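You operate a simulated robot arm through the tools that you are given. There is no shell and no other tool. Be economical: measure what you need, move in short steps, check, and stop when the job is done.

You are at the controls of a simulated two-armed robot. One attempt, no reset.

JOB
Wipe both mouth trays clean and lay them in the white tray.
Fine: mouth trays, white tray and grey cloth lie on the long bench; use that cloth and put it back. What is to be rubbed or washed off counts as gone when no trace of it is left.

Only the result counts: the job must be done as asked and must still hold three seconds after the hand-in. Knocking over, shifting, dropping, spilling or breaking anything else fails it. Flat cloth is picked up by pressing the open fingertips on it (5 to 10 N) and closing them slowly along it; thin cloth reads only 2 to 8 mm in the jaws.

ROBOT AND FRAMES
Two 6-joint arms with two-finger parallel grippers on one trunk, on a base that drives. Base frame: it is fixed to the floor where the robot stands at the start and does not move with it; the origin is under the middle of the robot, x ahead of it, y to its left, z up; the surface under the hand at the start is at about z = 0.915. Readings come in m, degrees, newtons and seconds.
The left shoulder is at the start at [-0.077, 0.177, 0.832], the right one opposite. With the tool pointing down near the work surface each hand reaches from about 0.1 to 0.7 m from the robot's upright axis, wherever it stands, measured 20 degrees to its own side. Places, roughly: green mouth tray (11x8x3 cm) [0.5, -0.1, 0.9]; grey cloth (9x6x3 cm) [0.5, 0, 0.9]; tray [0.5, -0.5, 0.9]; yellow mouth tray (11x8x3 cm) [0.5, -0.3, 0.9]. Payload 1.57 kg a hand.
The tool frame of a hand sits at the grasp point between the pads (the TCP): z along the fingers, y along the line on which they close. The tips reach 0.03 m beyond it. The gripper opens to 0.08 m. The fingers are 0.017 m wide and 0.012 m thick; the gripper's body (0.04 by 0.082 m) begins 0.08 m behind the TCP.
Orientation is told as [roll, pitch, yaw] about the base's x, y, z axes, in that order, counted from this pose: with the fingers straight down and closing along the base's y, the tool's x points along the base's -x, its y along +y and its z along -z.

CONTROLS
- The arms move only by the tool play_rows. It takes "left_targets", "right_targets" or both (then of equal length, played together; a hand with none holds still); each is a list of rows, each an object (a shift or turn left out is 0, a gripper value left out holds the last) with "slide": the shift along the tool's x, y, z in units of 250 mm (1.0 is 250 mm), a list of three; "delta_rot": the turn, a rotation vector about the tool's x, y, z in units of 60 degrees (1.0 is 60 degrees), a list of three; "grip": the gripper command, from -1 (fully open) to 1 (shut), values between in proportion. In form: [{"slide": [x, y, z], "delta_rot": [wx, wy, wz], "grip": grip}, ...]. A call has 1 to 8 rows; each row is the pose to reach, as a shift and turn from the pose commanded when the call began, along the tool's axes at that moment. A call with a number of a shift or a turn outside -1 to 1 is refused whole. A row lasts 0.2 s, in which the tool goes at most 0.05 m and 8.6 degrees; a call with a longer step from one row to the next is refused whole, and so is a gripper value outside its range. A pose out of reach is approached as far as the arm can. The call stops where the force on the tool passes 90 N (or 10 N more than at its start, if that is more) or the arm is blocked; 0.2 s more then pass. The fingers move at their own pace (about 0.072 m/s each) and stop on an object; they squeeze with about 28 N. The grip force told is the motor's: it shows also when the fingers shut on nothing. Time passes only in rows, and 0.2 s behind the last, so rows that repeat a pose let the fingers close. The reply holds the time, the measured pose of the TCP, the force on the tool along the base axes, the opening and the grip force, in the units named above and with some noise, with the torque about the TCP (base axes, N m) and any sound that the robot's microphone picked up, and new pictures: "show" is both (left out), scene, wrist or none (wrist: the cameras of the hands that moved).
- Cameras (640 x 400 px; columns grow to the right, rows downward): "scene" is now at [0.034, -0.0384, 1.5653]; the picture's right is [-0.44, -0.90, 0.00], its down [-0.60, 0.30, -0.75] and it looks along [0.67, -0.33, -0.67] (base axes); focal length 273 px, centre (320, 200). "left" rides on the left gripper at [0.072, 0.007, -0.122] in its tool frame; the picture's right is [-0.09, 1.00, 0.00], its down [-0.84, -0.08, -0.54] and it looks along [-0.54, -0.05, 0.84] (tool axes); focal length 238 px, centre (320, 200). "right" rides on the right gripper at [0.072, -0.007, -0.122] in its tool frame; the picture's right is [0.09, 1.00, 0.00], its down [-0.84, 0.08, -0.54] and it looks along [-0.54, 0.05, 0.84] (tool axes); focal length 238 px, centre (320, 200).
- slide_trunk(by): slides the trunk up (or, below 0, down) by that many m; the arms and the scene camera ride with it, the base frame stays. It gives what a move gives, with no picture.
- steer(legs): drives the robot by 1 to 6 legs, each [ahead, left, turn to the left] in m, m and degrees, along the robot's own axes; the way and the turn of a leg run together, so that a leg with both is an arc; at most 1.5 m and 180 degrees a leg. The arms and the cameras ride along, it lands a little off, and it stops where it bumps. It gives what a move gives, and a new picture of the scene camera.
- head_to(pan, tilt): turns the head with the scene camera to pan (to the left, within 143 degrees either way) and tilt (down, from -29 to 69), counted from straight ahead of the robot. It gives what a move gives, and a new picture of the scene camera.
- locate(camera, pixels): for up to 12 pixels [column, row] of the newest picture of that camera ("zoom" is the newest enlarged one), the place [x, y, z] in the base frame of the surface seen there, good to about 0.003 m. No time passes.
- enlarge(camera, box): a new picture of the part [left, top, right, bottom] of that camera's present view, enlarged. No time passes.
- hand_in(): hands the job in; it is judged then, once.

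Go step by step. Measure first, check grasps and placings, and put right what went wrong. The budget is 80 turns and 260 pictures, counting those below and the enlarged ones. Unless the task says otherwise, let go and move clear before handing in, and close with one line.

The tools are called as a command line: name --argument value ..., lists and objects as JSON in quotes. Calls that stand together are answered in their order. play_rows: Moves the arms, as the interface text tells. Its arguments: {"type":"object","properties":{"left_targets":{"type":"array","items":{"type":"object","properties":{"slide":{"type":"array","items":{"type":"number"}},"delta_rot":{"type":"array","items":{"type":"number"}},"grip":{"type":"number"}}}},"right_targets":{"type":"array","items":{"type":"object","properties":{"slide":{"type":"array","items":{"type":"number"}},"delta_rot":{"type":"array","items":{"type":"number"}},"grip":{"type":"number"}}}},"show":{"type":"string","enum":["both","scene","wrist","none"]}},"required":[]} The other tools are called the same way: slide_trunk (by) slides the trunk up or down; steer (legs) drives the base; head_to (pan, tilt) turns the head that bears the scene camera; locate (camera, pixels) gives the place of the surface under pixels of a picture; enlarge (camera, box) takes an enlarged picture of a part of a camera's view; hand_in () hands the job in.

At the start:

```text
clock: 0.0
left_ee_pos: [0.5144, 0.0156, 1.1786]
left_tool_rot: [0.1, 0.0, 0.0]
left_force: [0.0, 0.0, 0.0]
left_wrist_torque: [-0.03, 0.0, -0.01]
left_gripper_width: 0.0799
left_grasp_force: 0.0
right_ee_pos: [0.4082, -0.4006, 1.177]
right_tool_rot: [0.0, -0.1, 0.0]
right_force: [0.4, 0.3, 0.1]
right_wrist_torque: [-0.01, -0.01, -0.03]
right_gripper_width: 0.0802
right_grasp_force: 0.1
trunk travel left (down, up): [-0.275, 0.053]
robot x, y, heading: [0.0006, -0.0, -0.2]
head pan, tilt: [-26.4, 41.7]
```

scene: 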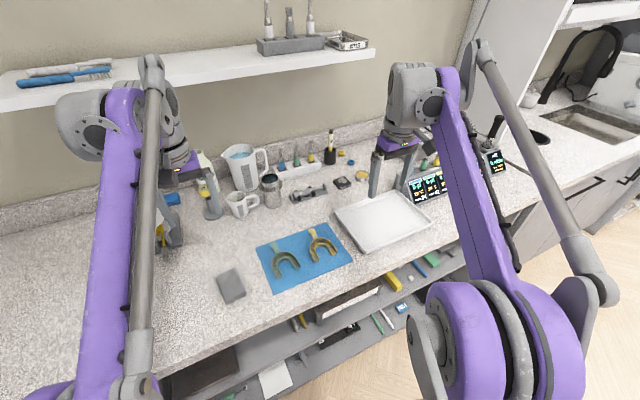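
right: 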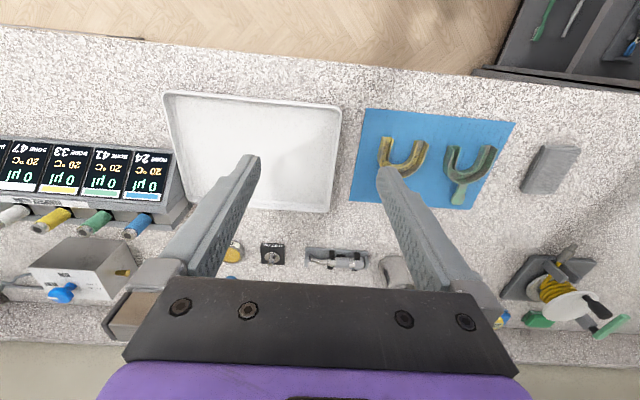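
left: 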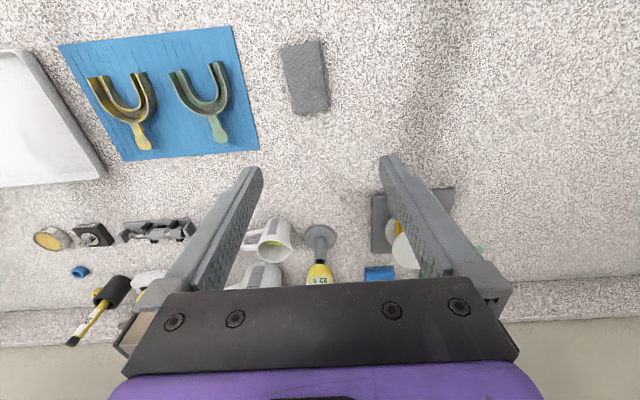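

The pictures show the two mouth trays on a blue mat (scene about 285,262 and 320,245), the cloth at 230,286 and the white tray at 382,222. I look closer at them first.

enlarge --camera "scene" --box '[200, 180, 440, 330]'

enlarge --camera "left" --box '[50, 10, 350, 198]'

locate --camera "left" --pixels '[[282, 46], [322, 41], [329, 108], [293, 115], [306, 78], [221, 137], [207, 108], [175, 74], [217, 66], [140, 142], [92, 80], [143, 77]]'

locate --camera "right" --pixels '[[168, 92], [340, 110], [328, 210], [190, 205], [250, 130], [365, 112], [514, 124], [485, 208], [355, 200], [550, 168]]'

```text
2.67 times, centred on (320, 255) of scene
```

zoom: 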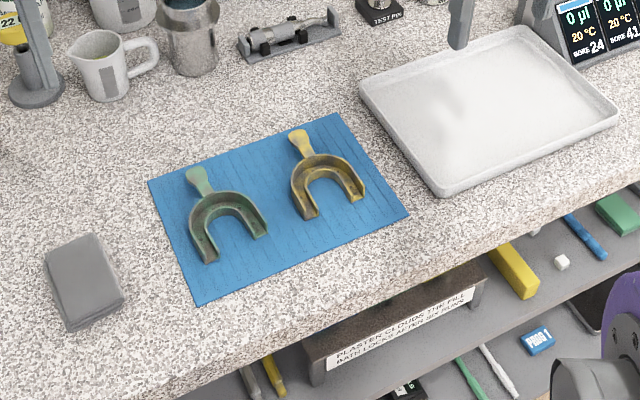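

```text
2.13 times, centred on (200, 104) of left
```

zoom: 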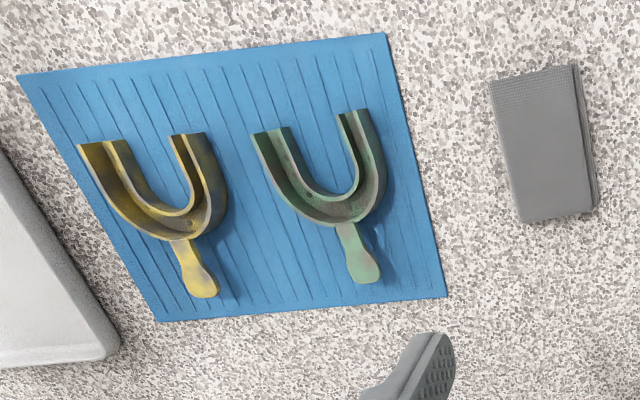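

```text
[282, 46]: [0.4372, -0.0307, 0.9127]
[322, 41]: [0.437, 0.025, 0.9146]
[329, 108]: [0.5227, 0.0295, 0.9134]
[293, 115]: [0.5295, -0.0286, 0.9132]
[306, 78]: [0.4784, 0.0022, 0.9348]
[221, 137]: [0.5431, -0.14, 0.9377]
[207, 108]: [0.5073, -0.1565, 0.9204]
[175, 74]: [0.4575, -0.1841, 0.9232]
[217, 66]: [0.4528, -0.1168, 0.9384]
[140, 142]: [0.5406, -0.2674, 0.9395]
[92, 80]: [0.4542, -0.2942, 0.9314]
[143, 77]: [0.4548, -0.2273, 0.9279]
```

```text
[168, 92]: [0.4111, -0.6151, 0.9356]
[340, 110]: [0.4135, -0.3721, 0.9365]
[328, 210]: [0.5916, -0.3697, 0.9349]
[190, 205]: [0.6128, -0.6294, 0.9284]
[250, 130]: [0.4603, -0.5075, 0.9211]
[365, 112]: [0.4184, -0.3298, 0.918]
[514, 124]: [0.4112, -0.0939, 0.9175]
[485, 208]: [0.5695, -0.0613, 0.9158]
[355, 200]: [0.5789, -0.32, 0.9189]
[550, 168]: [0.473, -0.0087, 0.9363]
```

The trays carry grey traces in their troughs, and the cloth is a folded pad about 9x6x2 cm, centred near [0.482, -0.001]. I bring the right hand's camera closer to see the dirt in detail.

play_rows --right_targets '[{"slide": [-0.01, 0.16, 0.09]}, {"slide": [-0.02, 0.32, 0.18]}, {"slide": [-0.03, 0.48, 0.27]}, {"slide": [-0.04, 0.64, 0.36]}, {"slide": [-0.048, 0.8, 0.44]}, {"slide": [-0.048, 0.8, 0.44]}]' --show "both"

enlarge --camera "right" --box '[170, 60, 490, 260]'

```text
clock: 1.4
left_ee_pos: [0.5147, 0.0157, 1.1775]
left_tool_rot: [0.0, 0.0, 0.1]
left_force: [0.7, 0.1, -0.1]
left_wrist_torque: [-0.01, 0.02, -0.02]
left_gripper_width: 0.0801
left_grasp_force: 0.1
right_ee_pos: [0.4199, -0.1995, 1.0668]
right_tool_rot: [0.0, -0.1, 0.1]
right_force: [0.1, -0.9, 0.4]
right_wrist_torque: [0.01, -0.04, 0.02]
right_gripper_width: 0.0801
right_grasp_force: 0.1
trunk travel left (down, up): [-0.275, 0.053]
robot x, y, heading: [0.0018, -0.0005, -0.1]
head pan, tilt: [-26.4, 41.7]
```

scene: 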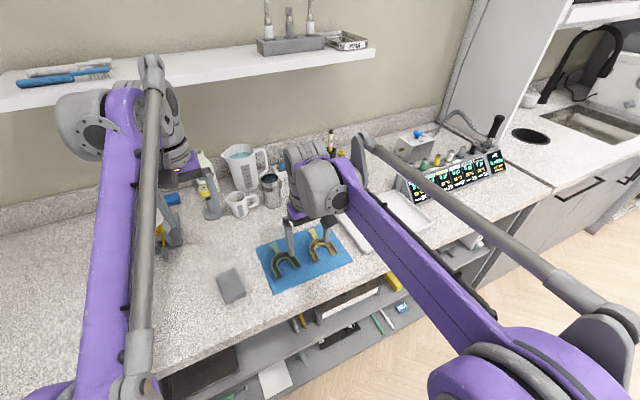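
right: 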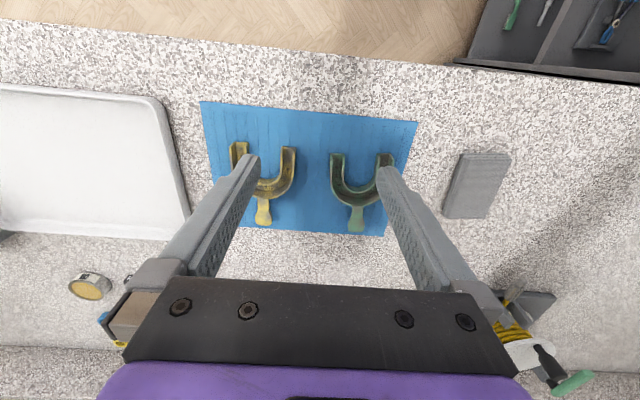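

```text
2.00 times, centred on (330, 160) of right
```

zoom: 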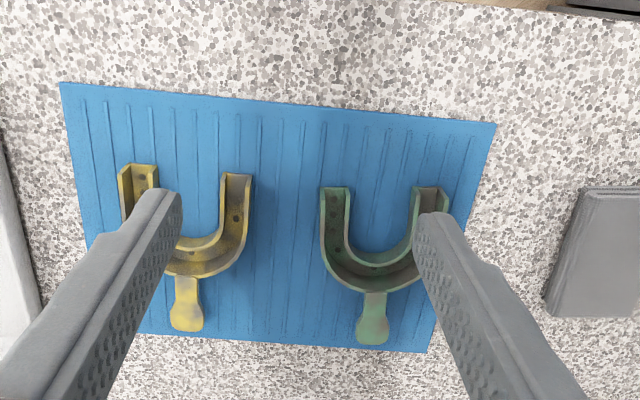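

The troughs and parts of the handles look stained. I go closer, centred on the green tray, fingers lifted out of the view as far as possible.

play_rows --right_targets '[{"slide": [0.1, -0.1, 0.08]}, {"slide": [0.2, -0.16, 0.16]}, {"slide": [0.3, -0.16, 0.2]}, {"slide": [0.3, -0.16, 0.2]}]' --show "wrist"

enlarge --camera "right" --box '[230, 140, 390, 240]'

enlarge --camera "right" --box '[360, 140, 520, 240]'

```text
clock: 2.4
left_ee_pos: [0.5155, 0.0162, 1.1778]
left_tool_rot: [0.0, 0.0, 0.1]
left_force: [-0.4, -0.1, 1.0]
left_wrist_torque: [-0.01, 0.02, 0.01]
left_gripper_width: 0.0801
left_grasp_force: 0.0
right_ee_pos: [0.3459, -0.2423, 1.0164]
right_tool_rot: [0.0, -0.1, 0.1]
right_force: [0.1, 0.7, -0.5]
right_wrist_torque: [-0.01, 0.02, -0.01]
right_gripper_width: 0.0802
right_grasp_force: 0.0
trunk travel left (down, up): [-0.275, 0.053]
robot x, y, heading: [0.0012, 0.0042, -0.0]
head pan, tilt: [-26.4, 41.7]
```

right: 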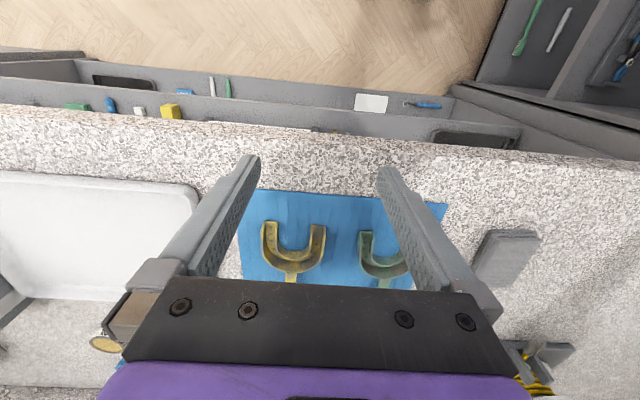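

```text
4.00 times, centred on (310, 190) of right
```

zoom: 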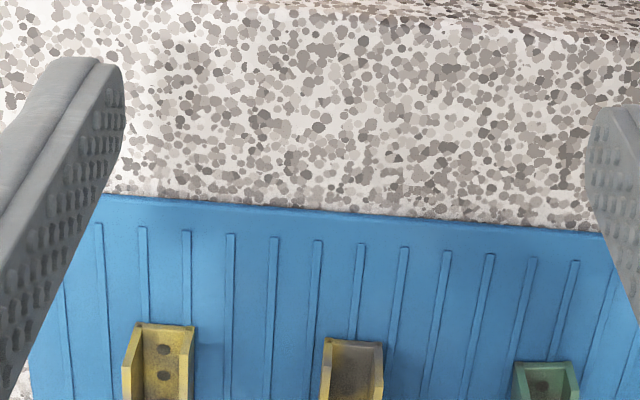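

```text
4.00 times, centred on (440, 190) of right
```

zoom: 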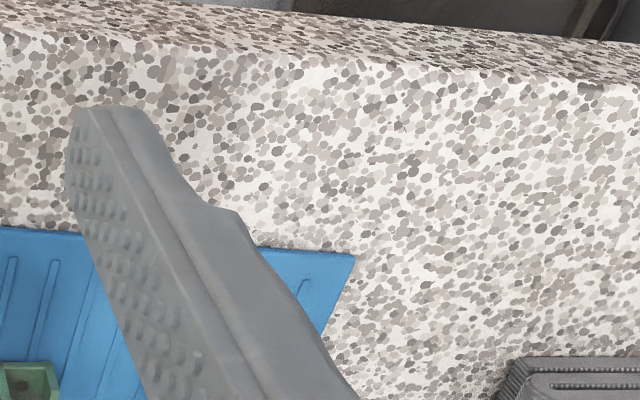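

The trays sit at about (293,250) and (383,257) in this view. I enlarge those spots.

enlarge --camera "right" --box '[245, 212, 341, 272]'

enlarge --camera "scene" --box '[255, 220, 351, 280]'

```text
6.67 times, centred on (293, 242) of right
```

zoom: 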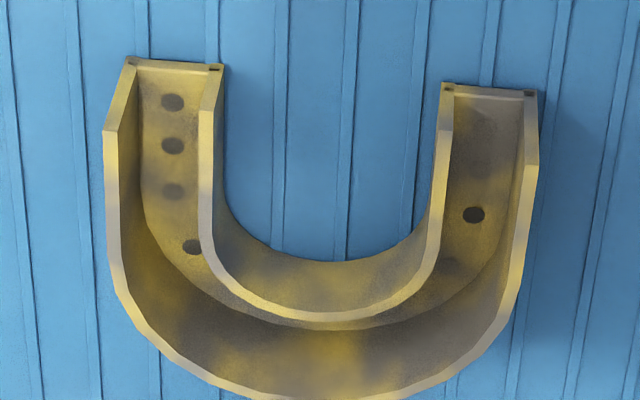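

```text
6.67 times, centred on (303, 250) of scene
```

zoom: 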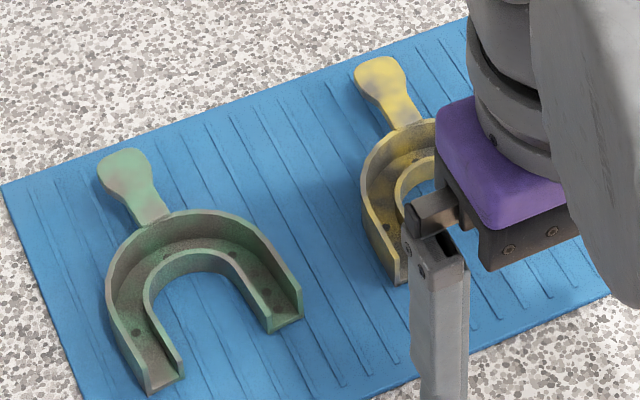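

The grey film covers troughs, rims and handles, so all upper faces need wiping. I move the right hand aside and bring the left one over the cloth, tips just astride its top.

play_rows --left_targets '[{"slide": [0.03, -0.015, 0.15]}, {"slide": [0.06, -0.03, 0.3]}, {"slide": [0.1, -0.05, 0.45]}, {"slide": [0.131, -0.067, 0.6]}, {"slide": [0.131, -0.067, 0.72]}, {"slide": [0.131, -0.067, 0.72]}]' --right_targets '[{"slide": [-0.03, -0.13, -0.1]}, {"slide": [-0.06, -0.26, -0.2]}, {"slide": [-0.1, -0.4, -0.3]}, {"slide": [-0.14, -0.53, -0.4]}, {"slide": [-0.17, -0.66, -0.5]}, {"slide": [-0.2, -0.8, -0.52]}]' --show "both"

```text
clock: 3.8
left_ee_pos: [0.4814, -0.0021, 0.9974]
left_tool_rot: [0.0, -0.1, -0.1]
left_force: [0.1, -0.3, 0.4]
left_wrist_torque: [0.03, 0.02, 0.01]
left_gripper_width: 0.08
left_grasp_force: 0.0
right_ee_pos: [0.3969, -0.444, 1.1455]
right_tool_rot: [0.1, -0.2, -0.1]
right_force: [0.6, -0.7, 0.8]
right_wrist_torque: [-0.01, -0.02, 0.01]
right_gripper_width: 0.0801
right_grasp_force: 0.0
trunk travel left (down, up): [-0.275, 0.053]
robot x, y, heading: [0.0005, -0.0002, 0.1]
head pan, tilt: [-26.4, 41.7]
```

scene: 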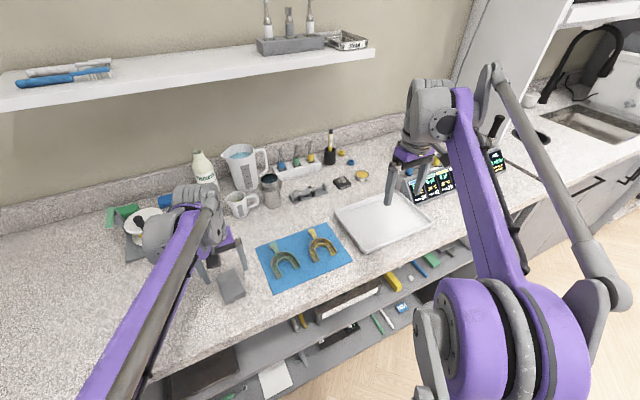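
right: 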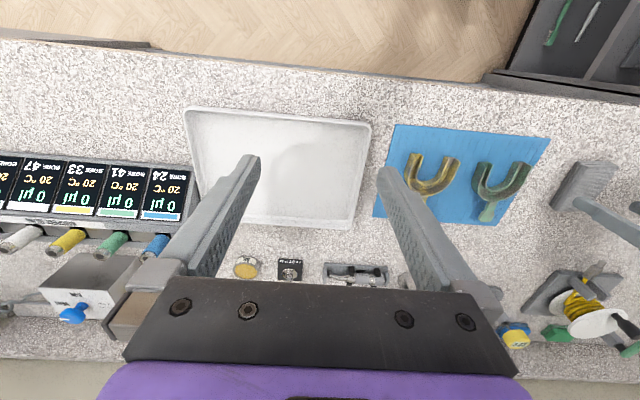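
left: 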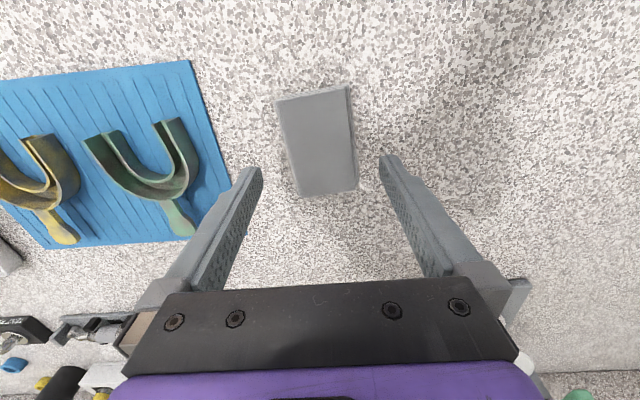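

The cloth lies centred between the left tips (columns 275-358 against 262-380). I lower astride it and close.

play_rows --left_targets '[{"slide": [0, 0, 0.09]}, {"slide": [0, 0, 0.18]}, {"slide": [0, 0, 0.18], "grip": 0.1}, {"slide": [0, 0, 0.18], "grip": 0.4}, {"slide": [0, 0, 0.18], "grip": 0.8}, {"slide": [0, 0, 0.18], "grip": 1}, {"slide": [0, 0, 0.18], "grip": 1}]' --show "wrist"

enlarge --camera "scene" --box '[170, 230, 298, 310]'

```text
clock: 5.4
left_ee_pos: [0.4812, -0.002, 0.9529]
left_tool_rot: [-0.1, 0.0, 0.0]
left_force: [0.2, -0.8, -0.2]
left_wrist_torque: [-0.02, -0.03, -0.04]
left_gripper_width: 0.0543
left_grasp_force: 28.3
right_ee_pos: [0.3953, -0.442, 1.147]
right_tool_rot: [0.0, 0.0, 0.0]
right_force: [-0.2, -0.6, -0.1]
right_wrist_torque: [0.0, 0.05, -0.01]
right_gripper_width: 0.08
right_grasp_force: 0.1
trunk travel left (down, up): [-0.275, 0.053]
robot x, y, heading: [-0.0042, -0.0002, -0.1]
head pan, tilt: [-26.4, 41.7]
```

left: 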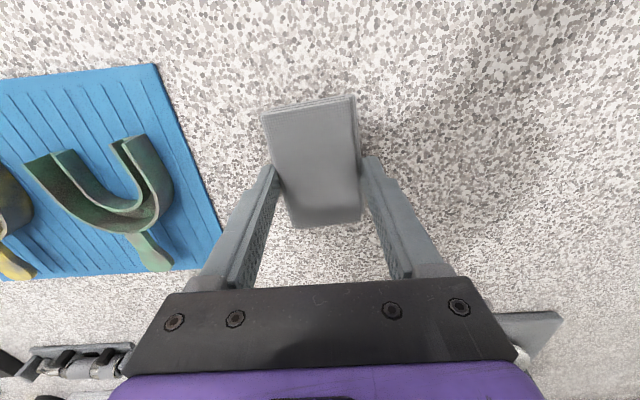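

```text
5.00 times, centred on (234, 270) of scene
```

zoom: 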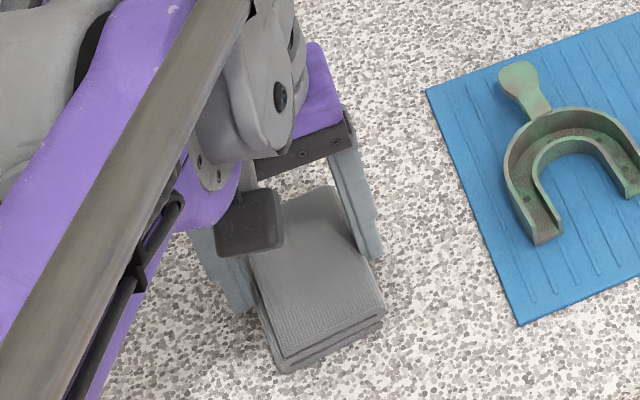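

The cloth is gripped at 54 mm with 28 N and sticks out about 1 cm below the tips. I lift it and carry it over the green tray, stopping just above the rim.

play_rows --left_targets '[{"slide": [0, 0, -0.18]}, {"slide": [0, 0, -0.36]}, {"slide": [-0.01, -0.15, -0.36]}, {"slide": [-0.02, -0.3, -0.36]}, {"slide": [-0.03, -0.45, -0.36]}, {"slide": [-0.036, -0.592, -0.36]}, {"slide": [-0.036, -0.592, -0.2]}, {"slide": [-0.036, -0.592, -0.16]}]' --show "both"

enlarge --camera "right" --box '[380, 100, 600, 237]'

```text
clock: 7.2
left_ee_pos: [0.4906, -0.1497, 0.9928]
left_tool_rot: [-0.1, 0.0, 0.0]
left_force: [0.0, -0.2, -1.2]
left_wrist_torque: [0.03, 0.0, -0.02]
left_gripper_width: 0.054
left_grasp_force: 28.0
right_ee_pos: [0.3953, -0.4422, 1.148]
right_tool_rot: [0.0, 0.1, -0.1]
right_force: [0.3, -0.6, 0.3]
right_wrist_torque: [-0.02, 0.0, 0.01]
right_gripper_width: 0.0803
right_grasp_force: 0.1
trunk travel left (down, up): [-0.275, 0.053]
robot x, y, heading: [-0.0042, -0.0003, -0.1]
head pan, tilt: [-26.4, 41.7]
```

scene: 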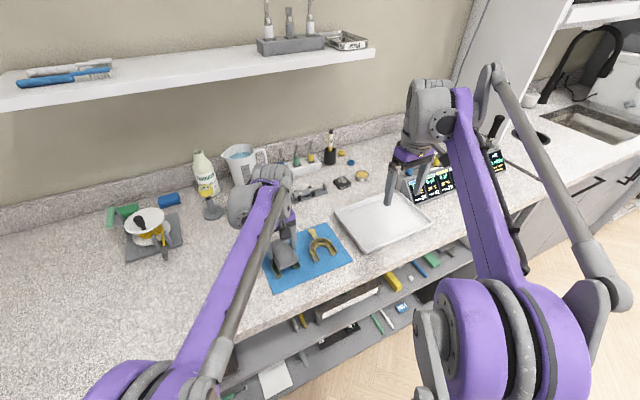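
left: 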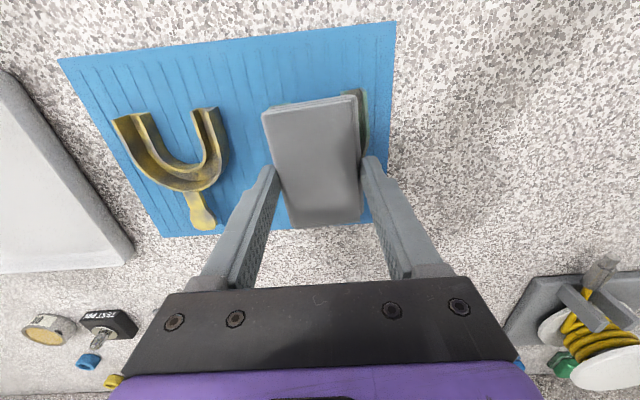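

```text
2.91 times, centred on (490, 168) of right
```

zoom: 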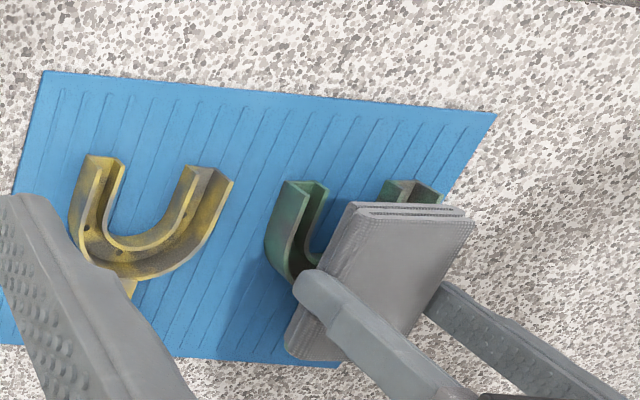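

The pad hovers over the green tray without contact. I lower it in 3 mm steps to feel for contact.

play_rows --left_targets '[{"slide": [0, 0, 0.012]}, {"slide": [0, 0, 0.024]}, {"slide": [0, 0, 0.036]}, {"slide": [0, 0, 0.048]}]' --show "none"

```text
clock: 8.2
left_ee_pos: [0.4917, -0.1492, 0.9811]
left_tool_rot: [0.0, 0.1, -0.1]
left_force: [-0.1, 0.2, 0.7]
left_wrist_torque: [0.02, -0.01, 0.01]
left_gripper_width: 0.0538
left_grasp_force: 28.1
right_ee_pos: [0.3956, -0.4419, 1.1467]
right_tool_rot: [0.0, 0.1, 0.0]
right_force: [0.6, 0.9, -0.7]
right_wrist_torque: [0.01, -0.02, 0.0]
right_gripper_width: 0.0799
right_grasp_force: 0.2
trunk travel left (down, up): [-0.275, 0.053]
robot x, y, heading: [0.0029, 0.0007, 0.1]
head pan, tilt: [-26.4, 41.7]
```

play_rows --left_targets '[{"slide": [0, 0, 0.008]}, {"slide": [0, 0, 0.016]}, {"slide": [0, 0, 0.016]}]' --show "none"

enlarge --camera "right" --box '[440, 120, 568, 200]'

```text
clock: 9.0
left_ee_pos: [0.4896, -0.1489, 0.9765]
left_tool_rot: [0.0, -0.1, 0.0]
left_force: [3.1, 0.5, 12.9]
left_wrist_torque: [0.1, -0.43, -0.02]
left_gripper_width: 0.0536
left_grasp_force: 27.7
right_ee_pos: [0.3962, -0.4412, 1.1471]
right_tool_rot: [0.0, 0.0, 0.0]
right_force: [0.5, 0.4, 0.6]
right_wrist_torque: [0.03, -0.04, -0.01]
right_gripper_width: 0.08
right_grasp_force: 0.0
trunk travel left (down, up): [-0.275, 0.053]
robot x, y, heading: [-0.0009, 0.003, -0.1]
head pan, tilt: [-26.4, 41.7]
```

```text
5.00 times, centred on (504, 160) of right
```

zoom: 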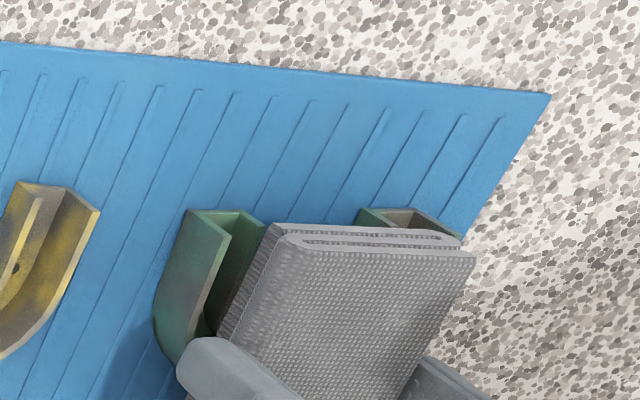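

Contact at about 13 N. I make short rubbing strokes to see whether the tray slides and whether the dirt goes.

play_rows --left_targets '[{"slide": [0.04, 0, 0]}, {"slide": [0.08, 0, 0]}, {"slide": [0.04, 0, 0]}, {"slide": [0, 0, 0]}, {"slide": [0.04, 0, 0]}, {"slide": [0.08, 0, 0]}, {"slide": [0.04, 0, 0]}, {"slide": [0, 0, 0]}]' --show "none"

enlarge --camera "right" --box '[440, 120, 568, 200]'

```text
clock: 10.8
left_ee_pos: [0.4904, -0.1488, 0.9762]
left_tool_rot: [0.0, 0.0, 0.0]
left_force: [-0.3, 0.5, 0.0]
left_wrist_torque: [0.01, 0.01, 0.0]
left_gripper_width: 0.0537
left_grasp_force: 28.1
right_ee_pos: [0.3953, -0.4418, 1.1474]
right_tool_rot: [-0.1, -0.1, 0.0]
right_force: [-0.6, -0.3, 0.3]
right_wrist_torque: [0.01, 0.0, -0.02]
right_gripper_width: 0.0801
right_grasp_force: 0.0
trunk travel left (down, up): [-0.275, 0.053]
robot x, y, heading: [-0.0007, -0.0013, 0.1]
head pan, tilt: [-26.4, 41.7]
```

```text
5.00 times, centred on (504, 160) of right
```

zoom: 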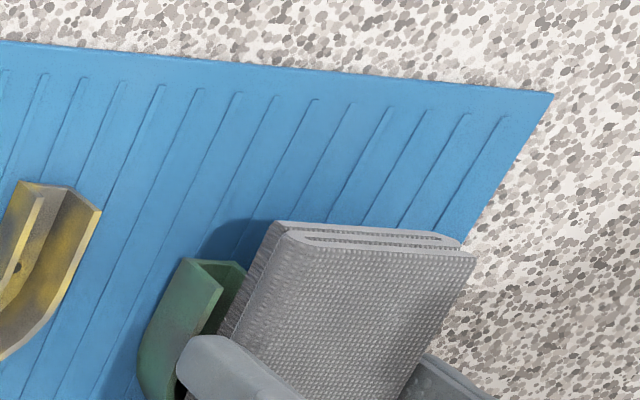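

The tray slid a little away from the robot and contact was lost; the visible wall looks greener. I lift and swing the pad aside to look.

play_rows --left_targets '[{"slide": [0, 0, -0.16]}, {"slide": [0, 0.16, -0.24]}, {"slide": [0, 0.32, -0.24]}, {"slide": [0, 0.48, -0.24]}, {"slide": [0, 0.56, -0.24]}]' --show "none"

enlarge --camera "scene" --box '[250, 215, 362, 285]'

enlarge --camera "right" --box '[400, 120, 560, 220]'

```text
clock: 12.0
left_ee_pos: [0.4908, -0.0093, 1.0381]
left_tool_rot: [0.0, 0.0, 0.0]
left_force: [0.0, 0.0, 0.4]
left_wrist_torque: [0.02, 0.01, -0.03]
left_gripper_width: 0.0537
left_grasp_force: 28.2
right_ee_pos: [0.3965, -0.4425, 1.1477]
right_tool_rot: [0.0, 0.1, 0.0]
right_force: [0.2, 0.8, 0.2]
right_wrist_torque: [0.01, -0.02, -0.01]
right_gripper_width: 0.08
right_grasp_force: 0.2
trunk travel left (down, up): [-0.275, 0.053]
robot x, y, heading: [0.001, 0.0023, -0.3]
head pan, tilt: [-26.4, 41.7]
```

```text
5.71 times, centred on (306, 250) of scene
```

zoom: 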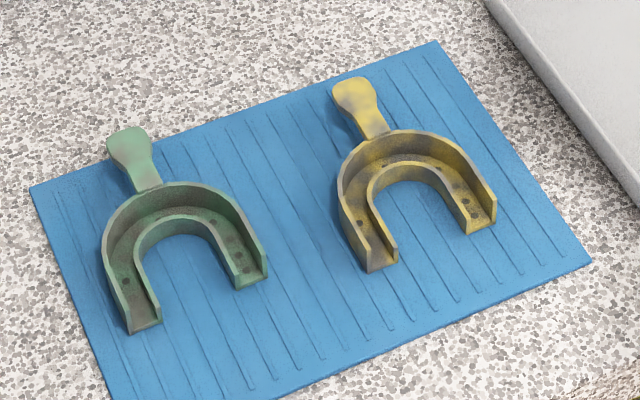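

```text
4.00 times, centred on (480, 170) of right
```

zoom: 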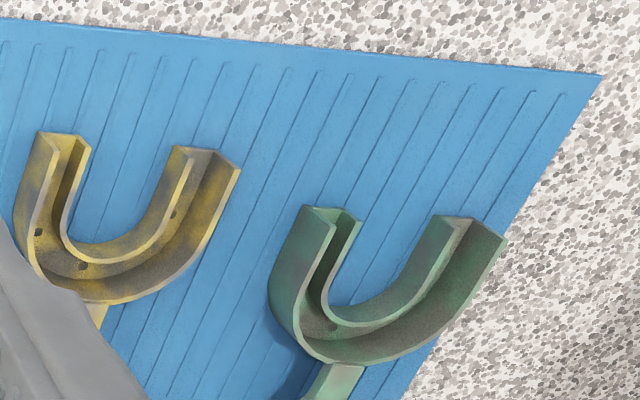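

The film has faded in places but the free tray slides under the pad. I will hold it: right hand takes the handle, sets the tray with its handle to the right, and holds it leaning while the left wipes. First I measure the green tray.

locate --camera "zoom" --pixels '[[343, 385], [330, 330], [375, 355], [318, 212], [440, 225], [495, 235], [270, 290], [355, 270]]'

enlarge --camera "scene" --box '[258, 230, 306, 260]'

```text
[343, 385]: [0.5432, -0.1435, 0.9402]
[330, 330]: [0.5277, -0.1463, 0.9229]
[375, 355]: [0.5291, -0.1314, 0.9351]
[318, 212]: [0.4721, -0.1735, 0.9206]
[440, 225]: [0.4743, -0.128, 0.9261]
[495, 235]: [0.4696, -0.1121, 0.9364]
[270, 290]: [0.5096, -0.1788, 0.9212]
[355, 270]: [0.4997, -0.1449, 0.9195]
```

```text
13.33 times, centred on (282, 245) of scene
```

zoom: 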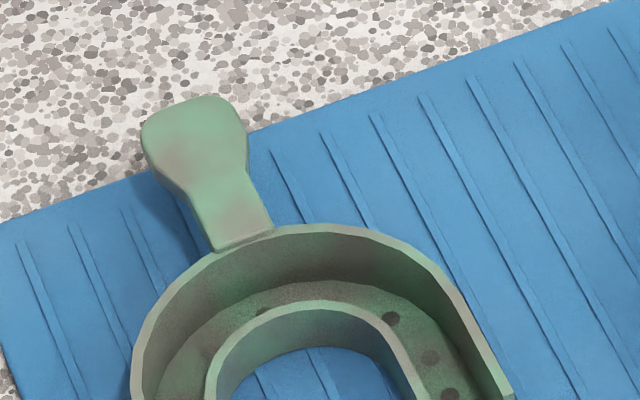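

locate --camera "zoom" --pixels '[[195, 105], [145, 140], [245, 140], [195, 150], [190, 200], [247, 180], [215, 245], [270, 232]]'

```text
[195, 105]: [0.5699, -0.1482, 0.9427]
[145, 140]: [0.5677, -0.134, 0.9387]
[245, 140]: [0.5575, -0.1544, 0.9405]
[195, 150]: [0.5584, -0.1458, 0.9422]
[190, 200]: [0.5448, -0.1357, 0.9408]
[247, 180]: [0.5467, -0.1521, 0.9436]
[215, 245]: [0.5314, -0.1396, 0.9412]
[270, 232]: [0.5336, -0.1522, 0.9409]
```

The handle runs from x 0.532 to 0.572 at y about -0.146, top z 0.942. I move the left hand with the cloth off to the left and bring the right one toward the handle.

play_rows --left_targets '[{"slide": [0.02, 0.125, -0.02]}, {"slide": [0.04, 0.25, -0.04]}, {"slide": [0.06, 0.375, -0.06]}, {"slide": [0.08, 0.5, -0.08]}, {"slide": [0.1, 0.625, -0.1]}, {"slide": [0.12, 0.75, -0.12]}, {"slide": [0.14, 0.875, -0.14]}, {"slide": [0.16, 1.0, -0.16]}]' --right_targets '[{"slide": [-0.08, 0.125, 0.05]}, {"slide": [-0.16, 0.25, 0.1]}, {"slide": [-0.24, 0.375, 0.15]}, {"slide": [-0.32, 0.5, 0.2]}, {"slide": [-0.4, 0.625, 0.25]}, {"slide": [-0.48, 0.75, 0.3]}, {"slide": [-0.56, 0.875, 0.35]}, {"slide": [-0.638, 1.0, 0.4]}]' --show "none"

play_rows --right_targets '[{"slide": [0, 0.1, 0.05]}, {"slide": [0, 0.186, 0.12]}, {"slide": [0, 0.186, 0.17]}, {"slide": [0, 0.186, 0.17]}]' --show "both"

```text
clock: 13.8
left_ee_pos: [0.4508, 0.2419, 1.0767]
left_tool_rot: [-0.2, 0.1, 0.0]
left_force: [0.1, 0.7, -1.0]
left_wrist_torque: [-0.02, 0.0, 0.03]
left_gripper_width: 0.0535
left_grasp_force: 28.3
right_ee_pos: [0.5555, -0.1892, 1.0458]
right_tool_rot: [-0.1, 0.1, 0.0]
right_force: [0.2, 0.0, -0.6]
right_wrist_torque: [-0.03, 0.04, 0.01]
right_gripper_width: 0.0799
right_grasp_force: 0.1
trunk travel left (down, up): [-0.275, 0.053]
robot x, y, heading: [0.0012, -0.0003, 0.1]
head pan, tilt: [-26.4, 41.7]
```

```text
clock: 14.8
left_ee_pos: [0.4502, 0.2406, 1.0775]
left_tool_rot: [0.0, 0.0, 0.1]
left_force: [0.3, 1.0, 0.1]
left_wrist_torque: [0.01, 0.04, 0.0]
left_gripper_width: 0.0536
left_grasp_force: 28.6
right_ee_pos: [0.5548, -0.1464, 1.0035]
right_tool_rot: [-0.1, 0.0, 0.0]
right_force: [0.4, 0.4, -0.7]
right_wrist_torque: [0.04, 0.01, -0.04]
right_gripper_width: 0.0799
right_grasp_force: 0.0
trunk travel left (down, up): [-0.275, 0.053]
robot x, y, heading: [0.0049, -0.0008, 0.1]
head pan, tilt: [-26.4, 41.7]
```

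scene: 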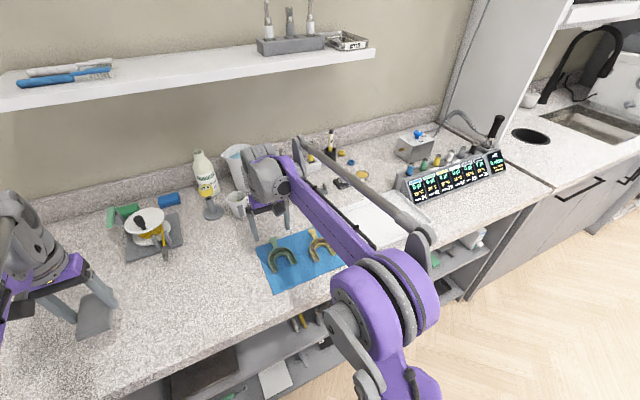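
right: 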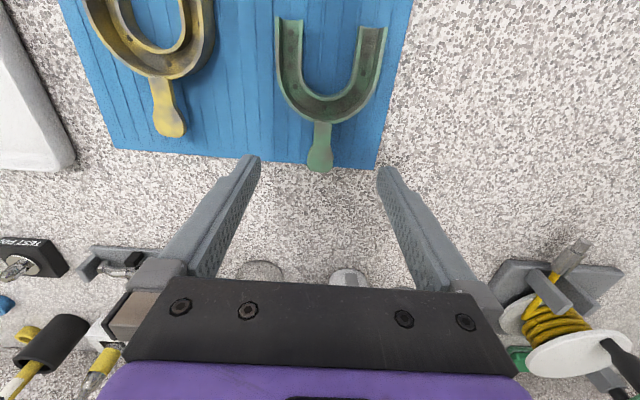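

The handle (320,150) is centred between the tips. I lower to z 0.953 and close.

play_rows --right_targets '[{"slide": [0, 0, 0.1]}, {"slide": [0, 0, 0.2]}, {"slide": [0, 0, 0.2], "grip": 0.3}, {"slide": [0, 0, 0.2], "grip": 0.7}, {"slide": [0, 0, 0.2], "grip": 1}, {"slide": [0, 0, 0.2], "grip": 1}, {"slide": [0, 0, 0.1], "grip": 1}, {"slide": [0, 0, 0], "grip": 1}]' --show "wrist"

```text
clock: 16.6
left_ee_pos: [0.4503, 0.2403, 1.0781]
left_tool_rot: [-0.1, 0.0, -0.1]
left_force: [-0.7, 0.2, 0.1]
left_wrist_torque: [-0.03, -0.01, -0.01]
left_gripper_width: 0.0533
left_grasp_force: 28.4
right_ee_pos: [0.5553, -0.1448, 1.0048]
right_tool_rot: [0.0, 0.0, 0.0]
right_force: [-0.3, 0.4, -0.7]
right_wrist_torque: [0.0, 0.02, -0.02]
right_gripper_width: 0.017
right_grasp_force: 28.3
trunk travel left (down, up): [-0.275, 0.053]
robot x, y, heading: [0.0006, -0.0027, 0.2]
head pan, tilt: [-26.4, 41.7]
```

right: 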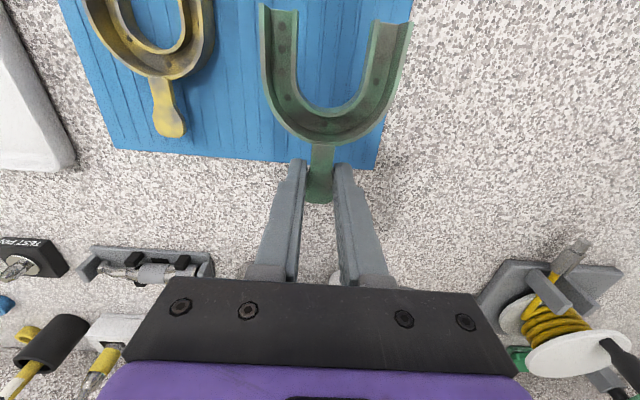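

The green tray is held (17 mm, 28 N) and lifted. I swing it so that the U points left and bring it over the free bench.

play_rows --right_targets '[{"slide": [0.05, 0.05, 0], "delta_rot": [0, 0, 0.14]}, {"slide": [0.1, 0.1, 0], "delta_rot": [0, 0, 0.28]}, {"slide": [0.15, 0.15, 0], "delta_rot": [0, 0, 0.42]}, {"slide": [0.2, 0.2, 0], "delta_rot": [0, 0, 0.56]}, {"slide": [0.25, 0.27, 0], "delta_rot": [0, 0, 0.7]}, {"slide": [0.3, 0.34, 0], "delta_rot": [0, 0, 0.84]}, {"slide": [0.3, 0.34, 0], "delta_rot": [0, 0, 0.98]}]' --show "none"

play_rows --right_targets '[{"delta_rot": [0, 0, 0.13]}, {"delta_rot": [0, 0, 0.26]}, {"delta_rot": [0, 0, 0.39]}, {"delta_rot": [0, 0, 0.52]}, {"delta_rot": [0, 0, 0.52]}]' --show "both"

```text
clock: 18.2
left_ee_pos: [0.4505, 0.2405, 1.0771]
left_tool_rot: [0.0, -0.1, 0.0]
left_force: [0.0, -0.1, -0.7]
left_wrist_torque: [0.0, -0.01, 0.01]
left_gripper_width: 0.0532
left_grasp_force: 28.3
right_ee_pos: [0.4798, -0.0618, 1.0038]
right_tool_rot: [0.0, 0.1, -58.9]
right_force: [-0.4, -0.6, -1.6]
right_wrist_torque: [0.01, -0.02, 0.01]
right_gripper_width: 0.0167
right_grasp_force: 27.5
trunk travel left (down, up): [-0.275, 0.053]
robot x, y, heading: [-0.0008, 0.003, -0.1]
head pan, tilt: [-26.4, 41.7]
```

```text
clock: 19.4
left_ee_pos: [0.4502, 0.2399, 1.0762]
left_tool_rot: [0.0, 0.1, 0.0]
left_force: [0.3, 0.1, -0.5]
left_wrist_torque: [-0.02, -0.01, -0.02]
left_gripper_width: 0.0532
left_grasp_force: 28.8
right_ee_pos: [0.4802, -0.06, 1.0043]
right_tool_rot: [0.0, 0.0, -90.2]
right_force: [0.4, 0.3, -0.1]
right_wrist_torque: [-0.02, -0.01, 0.01]
right_gripper_width: 0.0172
right_grasp_force: 27.9
trunk travel left (down, up): [-0.275, 0.053]
robot x, y, heading: [-0.0013, -0.0014, -0.2]
head pan, tilt: [-26.4, 41.7]
```

scene: 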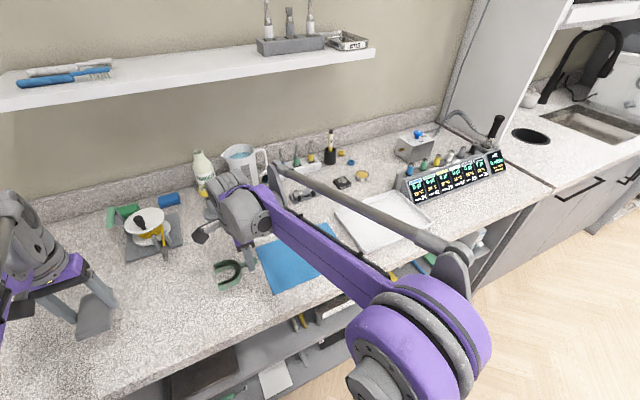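
right: 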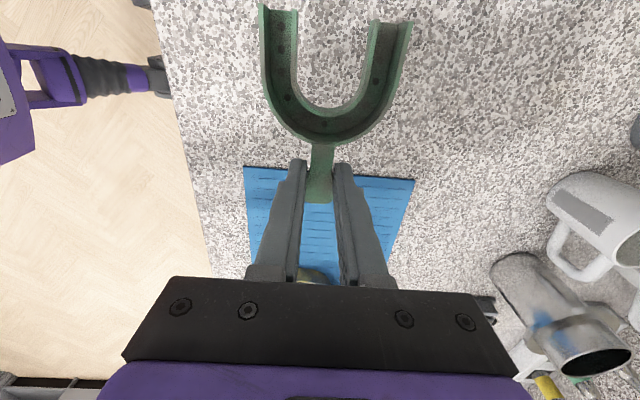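

The tray now points left at y -0.06. I lower it onto the bench and open slightly.

play_rows --right_targets '[{"slide": [0, 0, 0.1]}, {"slide": [0, 0, 0.18]}, {"slide": [0, 0, 0.205]}, {"slide": [0, 0, 0.215]}, {"slide": [0, 0, 0.215]}]' --show "none"

```text
clock: 20.6
left_ee_pos: [0.4517, 0.2399, 1.077]
left_tool_rot: [0.0, -0.1, -0.1]
left_force: [-0.1, 1.2, 0.1]
left_wrist_torque: [0.02, 0.01, 0.0]
left_gripper_width: 0.0534
left_grasp_force: 27.6
right_ee_pos: [0.4803, -0.0597, 0.9506]
right_tool_rot: [0.0, 0.0, -90.0]
right_force: [-0.2, -0.4, 1.6]
right_wrist_torque: [0.08, -0.03, -0.01]
right_gripper_width: 0.0171
right_grasp_force: 28.3
trunk travel left (down, up): [-0.275, 0.053]
robot x, y, heading: [-0.0025, 0.0027, 0.1]
head pan, tilt: [-26.4, 41.7]
```

It just touches the bench (1.6 N). I open a little, lean the hand 45° to the right about the handle and re-grip.

play_rows --right_targets '[{"grip": 0.2}, {"slide": [-0.01, 0, 0], "delta_rot": [0, 0.125, 0], "grip": 0.2}, {"slide": [-0.02, 0, 0], "delta_rot": [0, 0.25, 0]}, {"slide": [-0.03, 0, 0], "delta_rot": [0, 0.375, 0]}, {"slide": [-0.04, 0, 0], "delta_rot": [0, 0.5, 0]}, {"slide": [-0.05, 0, 0], "delta_rot": [0, 0.625, 0]}, {"slide": [-0.056, 0, 0], "delta_rot": [0, 0.75, 0]}, {"slide": [-0.056, 0, 0], "delta_rot": [0, 0.75, 0]}]' --show "both"

enlarge --camera "scene" --box '[180, 220, 308, 300]'

```text
clock: 22.4
left_ee_pos: [0.4499, 0.2401, 1.0777]
left_tool_rot: [0.0, -0.1, -0.1]
left_force: [-0.6, 0.2, 0.2]
left_wrist_torque: [0.02, 0.0, 0.0]
left_gripper_width: 0.0536
left_grasp_force: 28.3
right_ee_pos: [0.4798, -0.0744, 0.9506]
right_tool_rot: [0.1, 45.2, -89.9]
right_force: [0.8, -0.4, 0.4]
right_wrist_torque: [0.03, 0.01, 0.0]
right_gripper_width: 0.0324
right_grasp_force: 0.1
trunk travel left (down, up): [-0.275, 0.053]
robot x, y, heading: [0.0021, 0.0014, -0.1]
head pan, tilt: [-26.4, 41.7]
```

scene: 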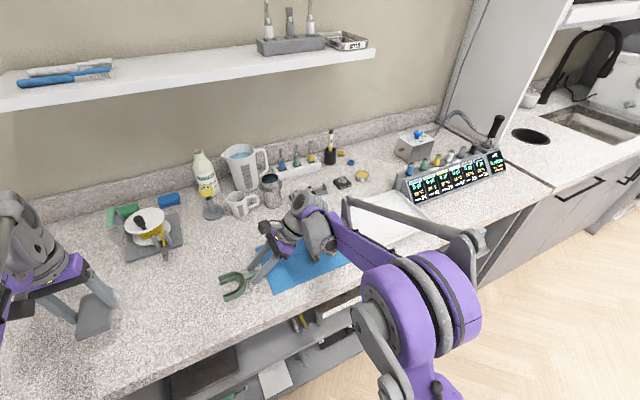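
right: 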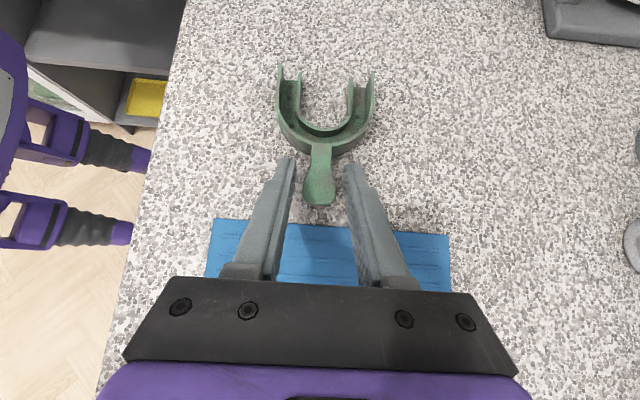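

```text
5.00 times, centred on (244, 260) of scene
```

zoom: 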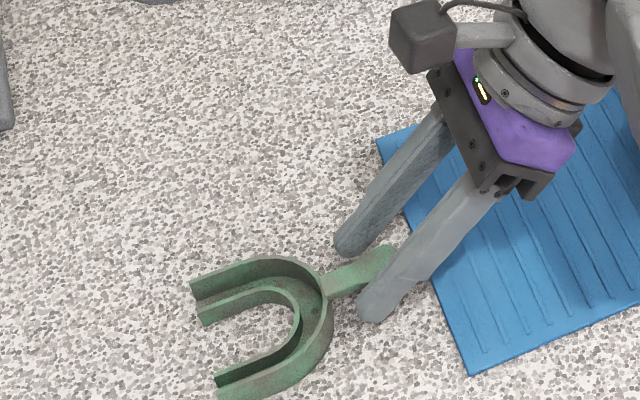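

The tray lies with its U to the left and the fingers flank its handle. I re-grip and measure the U.

play_rows --right_targets '[{"grip": 0.6}, {"grip": 1}, {"grip": 1}]' --show "wrist"

locate --camera "right" --pixels '[[278, 66], [374, 72], [322, 150], [284, 110], [322, 134], [368, 115], [320, 175], [355, 90], [299, 90]]'

enlarge --camera "right" --box '[244, 50, 404, 150]'

```text
clock: 23.2
left_ee_pos: [0.4503, 0.2395, 1.0769]
left_tool_rot: [0.0, 0.0, 0.0]
left_force: [-0.6, 0.0, 1.1]
left_wrist_torque: [0.01, 0.0, 0.0]
left_gripper_width: 0.0534
left_grasp_force: 27.6
right_ee_pos: [0.4811, -0.0742, 0.9518]
right_tool_rot: [0.0, 45.1, -90.0]
right_force: [0.8, 0.3, 0.7]
right_wrist_torque: [0.0, 0.0, 0.0]
right_gripper_width: 0.017
right_grasp_force: 28.2
trunk travel left (down, up): [-0.275, 0.053]
robot x, y, heading: [-0.0018, 0.002, -0.3]
head pan, tilt: [-26.4, 41.7]
```

right: 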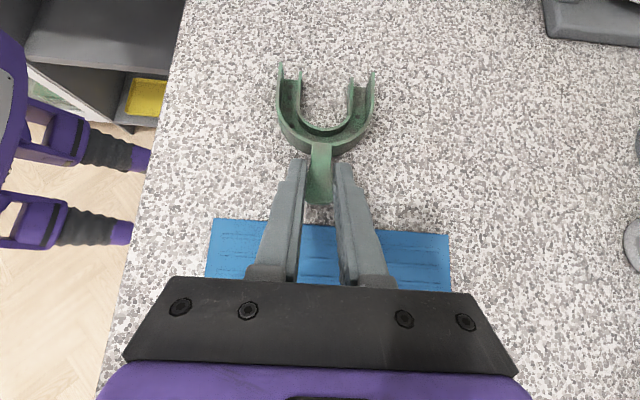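

```text
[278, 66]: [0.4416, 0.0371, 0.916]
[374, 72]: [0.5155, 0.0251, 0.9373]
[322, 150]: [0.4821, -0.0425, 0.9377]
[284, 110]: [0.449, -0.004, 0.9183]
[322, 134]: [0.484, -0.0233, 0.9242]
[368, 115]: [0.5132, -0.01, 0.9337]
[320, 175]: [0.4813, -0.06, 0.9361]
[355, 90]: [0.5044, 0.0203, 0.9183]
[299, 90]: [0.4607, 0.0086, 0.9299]
```

```text
4.00 times, centred on (324, 100) of right
```

zoom: 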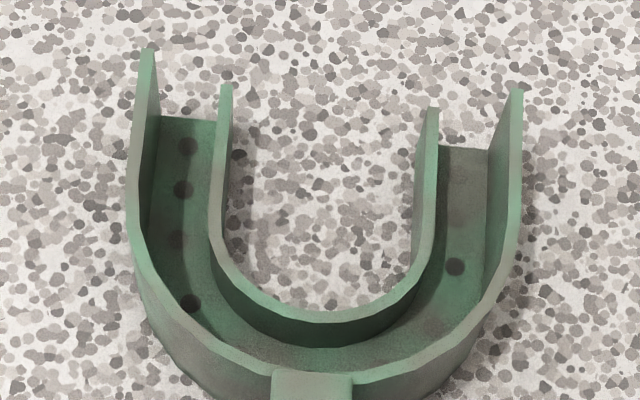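

The U spans y -0.042 to 0.030 around x 0.48, rim at z 0.937; stains are already fainter. I bring the pad in over it.

play_rows --left_targets '[{"slide": [-0.02, -0.15, 0]}, {"slide": [-0.04, -0.3, 0]}, {"slide": [-0.06, -0.45, 0.02]}, {"slide": [-0.08, -0.6, 0.08]}, {"slide": [-0.1, -0.75, 0.16]}, {"slide": [-0.127, -0.918, 0.24]}, {"slide": [-0.127, -0.918, 0.348]}, {"slide": [-0.127, -0.918, 0.39]}]' --show "wrist"

play_rows --left_targets '[{"slide": [0, 0, 0.012]}, {"slide": [0, 0, 0.024]}, {"slide": [0, 0, 0.024]}]' --show "none"

```text
clock: 25.0
left_ee_pos: [0.4831, 0.0106, 0.9799]
left_tool_rot: [0.1, 0.0, 0.0]
left_force: [-0.1, 1.0, 0.4]
left_wrist_torque: [-0.02, 0.02, 0.02]
left_gripper_width: 0.0533
left_grasp_force: 28.3
right_ee_pos: [0.4804, -0.0735, 0.9511]
right_tool_rot: [0.0, 45.0, -90.1]
right_force: [-0.1, 0.0, 0.6]
right_wrist_torque: [0.09, -0.04, 0.02]
right_gripper_width: 0.0167
right_grasp_force: 28.1
trunk travel left (down, up): [-0.275, 0.053]
robot x, y, heading: [-0.0002, -0.002, -0.1]
head pan, tilt: [-26.4, 41.7]
```

left: 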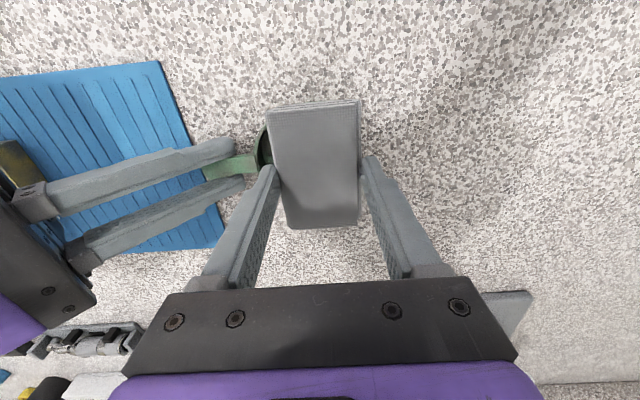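

```text
clock: 25.8
left_ee_pos: [0.4831, 0.0113, 0.9735]
left_tool_rot: [0.0, 0.0, 0.1]
left_force: [0.7, 0.4, 0.0]
left_wrist_torque: [0.02, 0.01, 0.02]
left_gripper_width: 0.0535
left_grasp_force: 28.9
right_ee_pos: [0.4797, -0.0745, 0.9498]
right_tool_rot: [0.1, 44.9, -90.0]
right_force: [-0.4, 0.3, 0.7]
right_wrist_torque: [0.06, -0.02, 0.04]
right_gripper_width: 0.0168
right_grasp_force: 28.1
trunk travel left (down, up): [-0.275, 0.053]
robot x, y, heading: [0.0029, -0.0016, -0.1]
head pan, tilt: [-26.4, 41.7]
```

No contact yet at 0.9735. I go 4 mm lower and then rub along x.

play_rows --left_targets '[{"slide": [0, 0, 0.008]}, {"slide": [0, 0, 0.014]}, {"slide": [0.06, 0, 0.016]}, {"slide": [0, 0, 0.016]}, {"slide": [-0.06, 0, 0.016]}, {"slide": [0, 0, 0.016]}, {"slide": [0.06, 0, 0.016]}, {"slide": [0, 0, 0.016]}]' --show "wrist"

```text
clock: 27.6
left_ee_pos: [0.4806, 0.0118, 0.9691]
left_tool_rot: [0.0, 0.1, 0.1]
left_force: [-6.3, -0.1, 7.5]
left_wrist_torque: [0.0, 0.15, -0.01]
left_gripper_width: 0.0537
left_grasp_force: 27.9
right_ee_pos: [0.4808, -0.0747, 0.9515]
right_tool_rot: [0.1, 44.9, -90.0]
right_force: [4.3, 0.5, 2.0]
right_wrist_torque: [0.39, -0.26, -0.26]
right_gripper_width: 0.0171
right_grasp_force: 28.2
trunk travel left (down, up): [-0.275, 0.053]
robot x, y, heading: [-0.0007, 0.0016, -0.1]
head pan, tilt: [-26.4, 41.7]
```

left: 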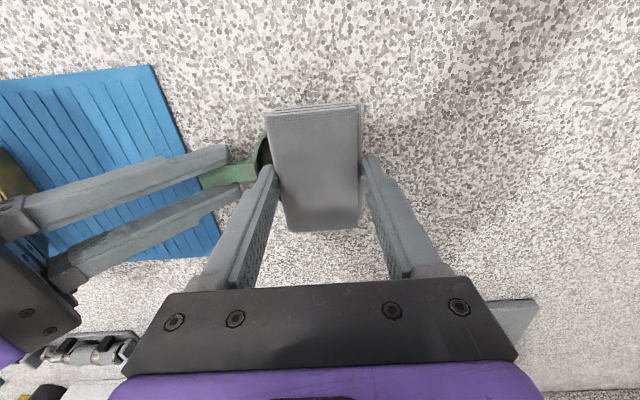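

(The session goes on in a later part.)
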